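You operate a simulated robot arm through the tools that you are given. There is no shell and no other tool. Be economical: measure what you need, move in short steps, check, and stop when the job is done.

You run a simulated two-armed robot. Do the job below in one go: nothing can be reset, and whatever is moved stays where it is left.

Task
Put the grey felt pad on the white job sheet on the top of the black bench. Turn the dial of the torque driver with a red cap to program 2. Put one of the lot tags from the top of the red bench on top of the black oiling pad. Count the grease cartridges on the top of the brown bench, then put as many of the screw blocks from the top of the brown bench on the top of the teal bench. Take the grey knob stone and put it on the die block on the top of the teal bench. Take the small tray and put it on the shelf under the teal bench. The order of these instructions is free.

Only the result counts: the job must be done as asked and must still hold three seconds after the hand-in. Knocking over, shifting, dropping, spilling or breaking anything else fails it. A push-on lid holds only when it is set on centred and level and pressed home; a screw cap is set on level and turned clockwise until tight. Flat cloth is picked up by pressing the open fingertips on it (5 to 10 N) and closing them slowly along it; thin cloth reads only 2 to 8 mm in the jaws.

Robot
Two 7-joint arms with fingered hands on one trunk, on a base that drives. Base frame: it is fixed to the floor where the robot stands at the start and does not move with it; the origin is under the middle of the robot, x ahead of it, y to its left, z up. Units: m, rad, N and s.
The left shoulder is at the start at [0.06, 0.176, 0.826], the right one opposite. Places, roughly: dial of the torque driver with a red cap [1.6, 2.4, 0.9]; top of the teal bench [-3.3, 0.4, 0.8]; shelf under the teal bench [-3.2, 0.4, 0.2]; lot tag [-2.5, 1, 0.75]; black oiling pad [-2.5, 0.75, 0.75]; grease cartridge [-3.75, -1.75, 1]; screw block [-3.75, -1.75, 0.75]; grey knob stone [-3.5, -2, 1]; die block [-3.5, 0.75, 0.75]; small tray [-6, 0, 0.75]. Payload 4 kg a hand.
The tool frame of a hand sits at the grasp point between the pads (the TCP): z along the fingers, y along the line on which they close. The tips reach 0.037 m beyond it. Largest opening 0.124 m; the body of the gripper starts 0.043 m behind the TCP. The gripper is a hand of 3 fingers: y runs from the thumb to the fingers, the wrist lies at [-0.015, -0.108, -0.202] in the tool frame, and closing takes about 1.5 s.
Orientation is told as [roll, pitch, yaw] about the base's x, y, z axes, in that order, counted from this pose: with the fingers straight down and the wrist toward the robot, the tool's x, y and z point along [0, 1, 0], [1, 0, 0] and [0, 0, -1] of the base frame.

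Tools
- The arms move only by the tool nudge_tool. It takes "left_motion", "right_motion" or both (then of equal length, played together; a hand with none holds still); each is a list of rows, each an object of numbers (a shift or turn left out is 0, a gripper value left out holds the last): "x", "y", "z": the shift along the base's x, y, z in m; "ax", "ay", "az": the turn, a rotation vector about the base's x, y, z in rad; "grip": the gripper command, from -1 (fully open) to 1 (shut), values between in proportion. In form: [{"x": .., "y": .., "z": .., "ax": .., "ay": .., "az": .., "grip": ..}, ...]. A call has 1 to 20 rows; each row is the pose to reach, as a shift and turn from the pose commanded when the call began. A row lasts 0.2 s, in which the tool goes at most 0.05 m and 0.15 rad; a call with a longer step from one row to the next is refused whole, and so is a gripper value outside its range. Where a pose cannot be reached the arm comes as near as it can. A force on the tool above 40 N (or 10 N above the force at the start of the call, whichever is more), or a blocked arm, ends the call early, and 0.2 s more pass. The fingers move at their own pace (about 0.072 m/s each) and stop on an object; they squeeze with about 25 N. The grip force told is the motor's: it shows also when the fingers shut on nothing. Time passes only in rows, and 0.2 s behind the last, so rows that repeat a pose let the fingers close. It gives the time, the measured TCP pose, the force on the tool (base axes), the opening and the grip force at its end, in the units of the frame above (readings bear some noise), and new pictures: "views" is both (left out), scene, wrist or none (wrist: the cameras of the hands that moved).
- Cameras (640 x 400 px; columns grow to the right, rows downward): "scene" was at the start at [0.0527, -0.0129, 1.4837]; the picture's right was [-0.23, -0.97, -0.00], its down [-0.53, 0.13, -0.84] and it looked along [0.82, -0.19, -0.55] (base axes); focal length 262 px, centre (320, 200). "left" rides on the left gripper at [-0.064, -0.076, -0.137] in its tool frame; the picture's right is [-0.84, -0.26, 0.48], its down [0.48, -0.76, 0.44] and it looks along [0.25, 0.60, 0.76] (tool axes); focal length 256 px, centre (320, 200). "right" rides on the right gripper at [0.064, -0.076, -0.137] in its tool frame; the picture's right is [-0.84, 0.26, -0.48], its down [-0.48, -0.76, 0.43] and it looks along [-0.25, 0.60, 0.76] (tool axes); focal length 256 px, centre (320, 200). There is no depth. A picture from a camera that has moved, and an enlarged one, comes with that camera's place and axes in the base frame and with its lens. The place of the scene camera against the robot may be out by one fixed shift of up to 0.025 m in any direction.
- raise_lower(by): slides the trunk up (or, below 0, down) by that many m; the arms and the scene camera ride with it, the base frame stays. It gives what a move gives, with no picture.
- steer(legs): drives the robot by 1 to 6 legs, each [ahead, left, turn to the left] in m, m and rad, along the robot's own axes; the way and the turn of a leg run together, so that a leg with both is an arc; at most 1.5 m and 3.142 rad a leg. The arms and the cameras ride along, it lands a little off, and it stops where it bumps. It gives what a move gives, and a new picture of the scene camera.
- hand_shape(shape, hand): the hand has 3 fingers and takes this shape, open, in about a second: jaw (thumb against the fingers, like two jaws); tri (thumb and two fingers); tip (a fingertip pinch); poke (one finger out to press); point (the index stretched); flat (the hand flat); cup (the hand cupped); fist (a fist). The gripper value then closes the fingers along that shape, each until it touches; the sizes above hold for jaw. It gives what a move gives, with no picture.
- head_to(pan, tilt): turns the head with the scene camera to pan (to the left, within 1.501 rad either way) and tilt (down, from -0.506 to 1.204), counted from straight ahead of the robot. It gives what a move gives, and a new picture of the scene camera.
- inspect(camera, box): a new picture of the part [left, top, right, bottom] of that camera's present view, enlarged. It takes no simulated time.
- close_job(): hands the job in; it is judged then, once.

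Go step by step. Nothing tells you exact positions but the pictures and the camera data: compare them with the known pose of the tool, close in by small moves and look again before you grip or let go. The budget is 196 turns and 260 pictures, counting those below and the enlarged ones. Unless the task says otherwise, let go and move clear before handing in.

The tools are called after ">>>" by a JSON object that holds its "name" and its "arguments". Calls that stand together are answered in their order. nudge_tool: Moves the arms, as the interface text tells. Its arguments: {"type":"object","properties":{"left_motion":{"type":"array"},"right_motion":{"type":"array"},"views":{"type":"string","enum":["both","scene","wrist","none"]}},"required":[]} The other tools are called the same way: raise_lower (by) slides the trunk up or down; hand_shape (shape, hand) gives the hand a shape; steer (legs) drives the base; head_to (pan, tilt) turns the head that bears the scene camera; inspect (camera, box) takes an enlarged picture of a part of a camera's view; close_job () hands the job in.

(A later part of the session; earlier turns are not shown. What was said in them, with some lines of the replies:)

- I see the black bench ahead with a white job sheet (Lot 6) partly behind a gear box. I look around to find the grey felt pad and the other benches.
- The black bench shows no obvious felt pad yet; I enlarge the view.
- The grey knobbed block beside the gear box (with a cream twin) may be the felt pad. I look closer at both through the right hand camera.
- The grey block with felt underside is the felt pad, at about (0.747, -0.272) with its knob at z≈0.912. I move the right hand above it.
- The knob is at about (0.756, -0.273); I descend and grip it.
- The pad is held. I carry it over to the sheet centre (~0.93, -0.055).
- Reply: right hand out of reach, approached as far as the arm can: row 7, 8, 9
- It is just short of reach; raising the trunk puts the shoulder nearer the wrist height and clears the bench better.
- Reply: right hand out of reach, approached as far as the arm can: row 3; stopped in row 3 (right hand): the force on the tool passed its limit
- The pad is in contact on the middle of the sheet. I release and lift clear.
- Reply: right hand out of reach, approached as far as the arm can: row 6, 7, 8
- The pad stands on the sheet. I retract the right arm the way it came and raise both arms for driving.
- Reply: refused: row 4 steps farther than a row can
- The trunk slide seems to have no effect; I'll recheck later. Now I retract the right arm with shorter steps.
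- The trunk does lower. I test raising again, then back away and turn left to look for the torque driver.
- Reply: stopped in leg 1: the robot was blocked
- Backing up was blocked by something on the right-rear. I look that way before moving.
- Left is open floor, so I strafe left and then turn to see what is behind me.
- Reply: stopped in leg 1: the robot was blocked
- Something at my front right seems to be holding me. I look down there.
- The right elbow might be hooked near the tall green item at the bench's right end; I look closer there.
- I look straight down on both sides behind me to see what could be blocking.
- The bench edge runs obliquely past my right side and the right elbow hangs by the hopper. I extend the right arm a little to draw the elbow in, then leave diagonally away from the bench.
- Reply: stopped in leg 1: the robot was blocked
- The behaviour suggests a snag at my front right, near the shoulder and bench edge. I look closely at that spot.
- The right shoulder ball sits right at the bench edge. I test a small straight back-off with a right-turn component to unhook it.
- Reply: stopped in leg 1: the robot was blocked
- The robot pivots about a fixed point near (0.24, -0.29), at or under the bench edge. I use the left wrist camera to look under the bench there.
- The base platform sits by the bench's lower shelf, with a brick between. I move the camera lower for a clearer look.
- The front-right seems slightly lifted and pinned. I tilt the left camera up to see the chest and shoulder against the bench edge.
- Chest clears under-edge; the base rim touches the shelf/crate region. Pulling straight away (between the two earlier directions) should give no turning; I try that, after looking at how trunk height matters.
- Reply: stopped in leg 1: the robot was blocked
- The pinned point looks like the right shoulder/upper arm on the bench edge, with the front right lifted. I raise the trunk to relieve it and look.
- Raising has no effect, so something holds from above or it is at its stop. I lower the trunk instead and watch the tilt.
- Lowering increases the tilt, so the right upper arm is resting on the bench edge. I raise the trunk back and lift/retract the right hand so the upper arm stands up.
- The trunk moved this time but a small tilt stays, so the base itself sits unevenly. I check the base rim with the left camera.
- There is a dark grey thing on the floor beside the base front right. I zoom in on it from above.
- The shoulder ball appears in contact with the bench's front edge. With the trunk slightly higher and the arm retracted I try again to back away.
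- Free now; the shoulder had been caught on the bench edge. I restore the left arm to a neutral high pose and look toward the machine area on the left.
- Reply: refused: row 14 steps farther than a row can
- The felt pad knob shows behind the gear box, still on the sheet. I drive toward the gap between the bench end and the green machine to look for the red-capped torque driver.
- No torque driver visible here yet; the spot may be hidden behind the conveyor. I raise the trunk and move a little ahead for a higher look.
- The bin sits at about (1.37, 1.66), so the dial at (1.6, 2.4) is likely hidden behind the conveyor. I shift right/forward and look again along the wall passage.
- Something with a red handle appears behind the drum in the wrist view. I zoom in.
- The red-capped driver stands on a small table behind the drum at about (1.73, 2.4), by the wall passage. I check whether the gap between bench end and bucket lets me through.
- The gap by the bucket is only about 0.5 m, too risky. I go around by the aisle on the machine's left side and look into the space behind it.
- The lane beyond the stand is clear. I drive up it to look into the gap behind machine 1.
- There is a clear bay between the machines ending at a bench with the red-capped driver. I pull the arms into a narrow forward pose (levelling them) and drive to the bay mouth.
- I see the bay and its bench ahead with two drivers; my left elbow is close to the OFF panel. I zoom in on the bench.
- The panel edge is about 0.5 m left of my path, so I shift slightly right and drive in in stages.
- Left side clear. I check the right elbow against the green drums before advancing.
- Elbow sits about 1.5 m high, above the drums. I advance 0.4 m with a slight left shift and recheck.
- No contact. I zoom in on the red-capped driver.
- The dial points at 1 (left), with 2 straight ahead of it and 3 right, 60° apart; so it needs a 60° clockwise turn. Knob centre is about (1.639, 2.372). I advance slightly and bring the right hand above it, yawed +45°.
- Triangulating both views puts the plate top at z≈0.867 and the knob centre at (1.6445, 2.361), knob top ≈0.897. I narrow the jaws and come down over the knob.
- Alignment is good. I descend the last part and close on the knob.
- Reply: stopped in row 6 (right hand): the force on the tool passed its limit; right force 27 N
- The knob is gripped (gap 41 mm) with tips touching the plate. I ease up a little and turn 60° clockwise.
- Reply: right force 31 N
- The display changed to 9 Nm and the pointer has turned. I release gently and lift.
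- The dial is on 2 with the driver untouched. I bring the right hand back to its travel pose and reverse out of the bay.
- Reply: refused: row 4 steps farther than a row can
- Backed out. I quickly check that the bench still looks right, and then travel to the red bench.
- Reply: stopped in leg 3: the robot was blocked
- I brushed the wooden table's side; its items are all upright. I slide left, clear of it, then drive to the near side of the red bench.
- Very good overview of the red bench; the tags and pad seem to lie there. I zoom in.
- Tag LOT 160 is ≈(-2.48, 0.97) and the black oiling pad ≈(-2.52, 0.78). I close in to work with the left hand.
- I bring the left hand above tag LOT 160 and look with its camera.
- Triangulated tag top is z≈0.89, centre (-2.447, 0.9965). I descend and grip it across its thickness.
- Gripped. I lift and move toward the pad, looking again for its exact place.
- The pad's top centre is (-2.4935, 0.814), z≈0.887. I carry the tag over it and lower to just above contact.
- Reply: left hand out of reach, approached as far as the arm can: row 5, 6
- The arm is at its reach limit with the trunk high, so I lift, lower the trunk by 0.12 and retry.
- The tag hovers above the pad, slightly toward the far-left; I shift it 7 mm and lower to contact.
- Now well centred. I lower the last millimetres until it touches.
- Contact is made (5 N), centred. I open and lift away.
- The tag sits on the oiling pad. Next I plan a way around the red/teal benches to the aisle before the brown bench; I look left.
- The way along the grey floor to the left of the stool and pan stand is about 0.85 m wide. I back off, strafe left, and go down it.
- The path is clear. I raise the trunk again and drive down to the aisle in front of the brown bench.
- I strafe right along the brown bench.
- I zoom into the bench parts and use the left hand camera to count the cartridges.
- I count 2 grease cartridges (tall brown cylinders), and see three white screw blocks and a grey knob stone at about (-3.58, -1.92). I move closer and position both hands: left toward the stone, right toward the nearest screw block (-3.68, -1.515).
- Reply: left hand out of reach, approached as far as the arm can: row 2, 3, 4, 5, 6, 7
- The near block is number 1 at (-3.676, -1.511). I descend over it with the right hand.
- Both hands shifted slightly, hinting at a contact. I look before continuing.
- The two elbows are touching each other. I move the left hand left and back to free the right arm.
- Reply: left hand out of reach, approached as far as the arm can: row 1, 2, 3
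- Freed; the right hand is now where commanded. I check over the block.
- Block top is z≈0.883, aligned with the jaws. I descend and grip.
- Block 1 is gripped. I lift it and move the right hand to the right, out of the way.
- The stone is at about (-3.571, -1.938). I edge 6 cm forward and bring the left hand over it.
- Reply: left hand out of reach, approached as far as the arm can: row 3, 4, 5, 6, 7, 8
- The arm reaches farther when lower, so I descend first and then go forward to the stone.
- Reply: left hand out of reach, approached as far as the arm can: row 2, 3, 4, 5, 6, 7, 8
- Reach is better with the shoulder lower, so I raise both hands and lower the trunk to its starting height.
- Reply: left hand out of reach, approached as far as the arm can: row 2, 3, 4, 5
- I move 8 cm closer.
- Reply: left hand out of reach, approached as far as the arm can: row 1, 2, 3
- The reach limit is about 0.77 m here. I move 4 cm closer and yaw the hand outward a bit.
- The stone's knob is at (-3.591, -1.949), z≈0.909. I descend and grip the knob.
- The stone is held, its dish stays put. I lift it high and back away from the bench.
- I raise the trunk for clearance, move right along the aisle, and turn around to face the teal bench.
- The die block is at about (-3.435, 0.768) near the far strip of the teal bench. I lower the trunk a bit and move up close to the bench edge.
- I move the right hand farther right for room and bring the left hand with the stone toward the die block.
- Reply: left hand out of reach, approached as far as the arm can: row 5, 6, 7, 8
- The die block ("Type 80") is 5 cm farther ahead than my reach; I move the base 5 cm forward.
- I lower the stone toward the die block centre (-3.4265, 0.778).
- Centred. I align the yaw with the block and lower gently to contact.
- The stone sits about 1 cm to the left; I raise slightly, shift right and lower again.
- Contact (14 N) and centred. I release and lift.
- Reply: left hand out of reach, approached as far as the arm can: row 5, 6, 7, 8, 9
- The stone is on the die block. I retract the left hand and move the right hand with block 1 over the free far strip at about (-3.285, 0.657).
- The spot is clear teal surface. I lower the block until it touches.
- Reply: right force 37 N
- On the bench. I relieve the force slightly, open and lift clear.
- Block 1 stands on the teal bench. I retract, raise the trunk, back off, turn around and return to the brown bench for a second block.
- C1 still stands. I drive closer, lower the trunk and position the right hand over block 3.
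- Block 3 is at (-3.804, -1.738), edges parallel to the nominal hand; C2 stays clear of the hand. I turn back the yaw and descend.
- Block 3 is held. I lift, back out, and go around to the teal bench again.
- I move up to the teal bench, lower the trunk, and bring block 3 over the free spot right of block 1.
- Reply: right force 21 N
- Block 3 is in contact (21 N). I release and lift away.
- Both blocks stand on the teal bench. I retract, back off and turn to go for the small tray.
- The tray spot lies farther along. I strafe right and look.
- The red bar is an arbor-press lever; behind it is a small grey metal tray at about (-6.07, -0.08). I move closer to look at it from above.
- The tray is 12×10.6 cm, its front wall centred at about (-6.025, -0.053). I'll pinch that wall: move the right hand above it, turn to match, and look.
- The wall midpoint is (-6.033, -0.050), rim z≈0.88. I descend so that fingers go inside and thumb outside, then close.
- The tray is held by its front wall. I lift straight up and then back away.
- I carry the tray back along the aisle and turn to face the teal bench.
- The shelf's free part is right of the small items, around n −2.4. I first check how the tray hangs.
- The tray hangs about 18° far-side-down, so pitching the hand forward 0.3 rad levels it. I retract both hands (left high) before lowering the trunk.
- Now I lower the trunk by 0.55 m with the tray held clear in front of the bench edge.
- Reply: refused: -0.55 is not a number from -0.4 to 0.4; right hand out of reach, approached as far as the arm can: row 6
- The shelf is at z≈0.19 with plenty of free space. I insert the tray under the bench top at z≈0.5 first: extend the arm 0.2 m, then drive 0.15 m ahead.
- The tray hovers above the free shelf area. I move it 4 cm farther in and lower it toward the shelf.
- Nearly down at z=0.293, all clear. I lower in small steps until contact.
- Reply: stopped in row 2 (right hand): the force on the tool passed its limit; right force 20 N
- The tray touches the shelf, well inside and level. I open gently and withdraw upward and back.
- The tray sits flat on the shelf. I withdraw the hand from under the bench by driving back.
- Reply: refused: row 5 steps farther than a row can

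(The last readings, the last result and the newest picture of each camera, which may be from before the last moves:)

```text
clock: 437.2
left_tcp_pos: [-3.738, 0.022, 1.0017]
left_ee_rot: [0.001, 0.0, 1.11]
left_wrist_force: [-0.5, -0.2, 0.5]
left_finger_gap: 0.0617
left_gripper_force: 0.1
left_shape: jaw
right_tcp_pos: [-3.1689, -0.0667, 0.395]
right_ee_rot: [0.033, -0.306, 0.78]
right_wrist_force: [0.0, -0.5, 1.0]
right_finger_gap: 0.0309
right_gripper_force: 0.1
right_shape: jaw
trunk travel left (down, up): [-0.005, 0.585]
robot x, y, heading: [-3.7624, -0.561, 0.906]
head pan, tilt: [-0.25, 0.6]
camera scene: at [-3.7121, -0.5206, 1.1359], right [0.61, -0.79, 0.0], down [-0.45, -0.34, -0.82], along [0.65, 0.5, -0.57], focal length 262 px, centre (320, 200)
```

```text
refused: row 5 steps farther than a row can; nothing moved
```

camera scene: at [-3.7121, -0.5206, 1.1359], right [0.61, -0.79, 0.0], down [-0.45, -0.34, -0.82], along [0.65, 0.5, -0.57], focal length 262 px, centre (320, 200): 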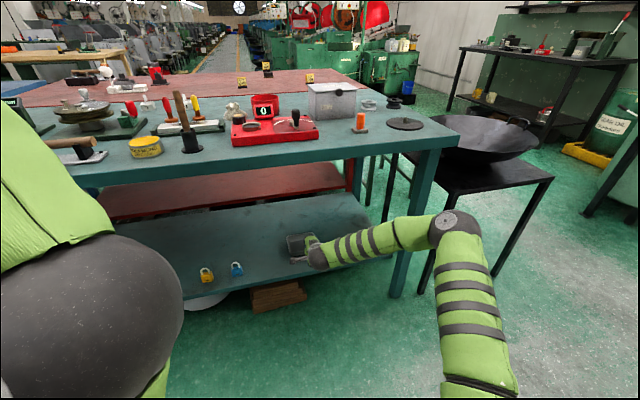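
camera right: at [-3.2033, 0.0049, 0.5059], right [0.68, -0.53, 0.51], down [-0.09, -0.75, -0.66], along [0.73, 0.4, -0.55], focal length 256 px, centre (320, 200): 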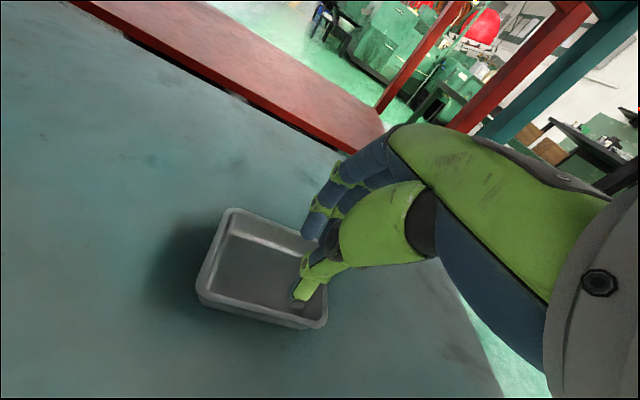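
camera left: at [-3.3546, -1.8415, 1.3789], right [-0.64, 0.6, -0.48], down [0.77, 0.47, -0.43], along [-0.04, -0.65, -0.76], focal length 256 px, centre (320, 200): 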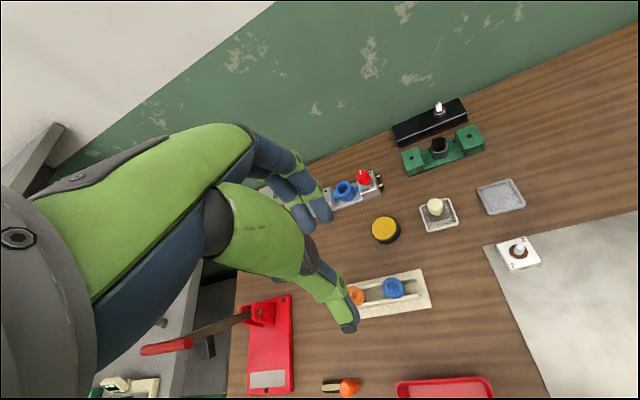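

>>> {"name": "nudge_tool", "arguments": {"right_motion": [{"x": -0.025, "y": -0.031}, {"x": -0.05, "y": -0.063}, {"x": -0.074, "y": -0.094, "z": 0.015}, {"x": -0.099, "y": -0.126, "z": 0.03}, {"x": -0.123, "y": -0.157, "z": 0.05}], "views": "scene"}}

>>> {"name": "inspect", "arguments": {"camera": "scene", "box": [40, 60, 440, 300]}}

```text
clock: 438.4
left_tcp_pos: [-3.7374, 0.023, 1.0028]
left_ee_rot: [0.001, 0.0, 1.11]
left_wrist_force: [0.7, 0.1, -0.4]
left_finger_gap: 0.0618
left_gripper_force: 0.1
left_shape: jaw
right_tcp_pos: [-3.2914, -0.2246, 0.446]
right_ee_rot: [0.035, -0.305, 0.779]
right_wrist_force: [0.3, -0.8, -0.2]
right_finger_gap: 0.0308
right_gripper_force: 0.1
right_shape: jaw
trunk travel left (down, up): [-0.005, 0.585]
robot x, y, heading: [-3.7582, -0.5625, 0.907]
head pan, tilt: [-0.25, 0.6]
camera scene: at [-3.712, -0.5205, 1.1358], right [0.61, -0.79, 0.0], down [-0.45, -0.35, -0.82], along [0.65, 0.5, -0.57], focal length 262 px, centre (320, 200)
```

scene: 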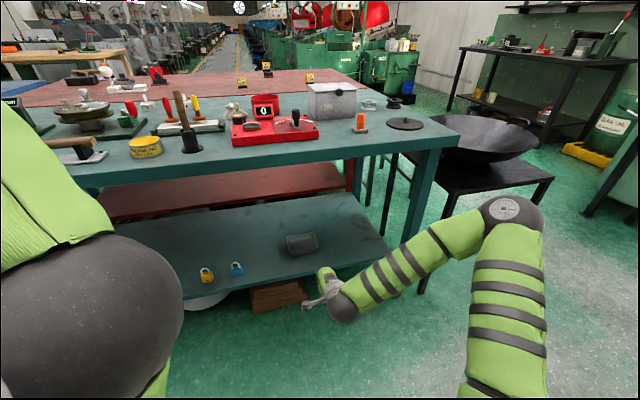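

```text
1.60 times, centred on (240, 180) of scene
camera zoom: at [-3.712, -0.5205, 1.1358], right [0.61, -0.79, 0.0], down [-0.45, -0.35, -0.82], along [0.65, 0.5, -0.57], focal length 418 px, centre (448, 232)
```

zoom: 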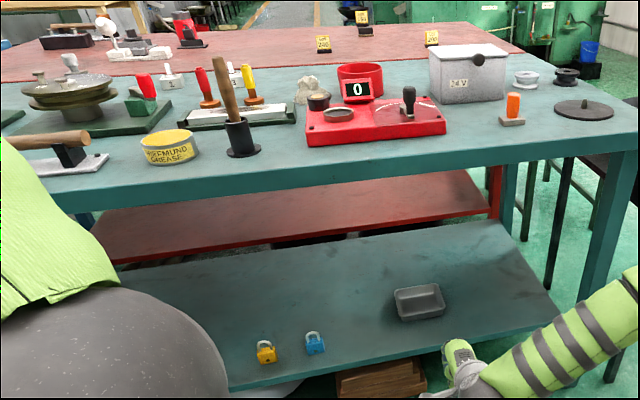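

Everything is in place: the tray is on the shelf, both screw blocks and the stone are on the teal bench, the tag is on the oiling pad, and both hands are clear. I hand in.

>>> {"name": "close_job", "arguments": {}}

```text
The job is handed in.
```

I finished all six tasks and handed the job in; the result isn't back yet.

- **Felt pad:** it stands on the Lot 6 job sheet on the black bench.
- **Torque driver:** the red-capped driver's dial is on program 2, and its display changed from 6 Nm to 9 Nm.
- **Lot tag:** LOT 160 is on top of the black oiling pad.
- **Screw blocks:** I counted two grease cartridges on the brown bench, so I put screw blocks 1 and 3 on the teal bench.
- **Knob stone:** the grey stone is on the die block on the teal bench.
- **Small tray:** it sits flat on the shelf under the teal bench.

**Possible faults:**
- **Wooden table:** the base bumped into it once. Everything on it looked upright afterwards, but I can't rule out a small shift of the table.
- **Black bench:** my right shoulder caught its edge early on, and the items there still looked upright.
- **Green bench:** I did not look again at the brush cup beside the tray's old spot after lifting the tray.
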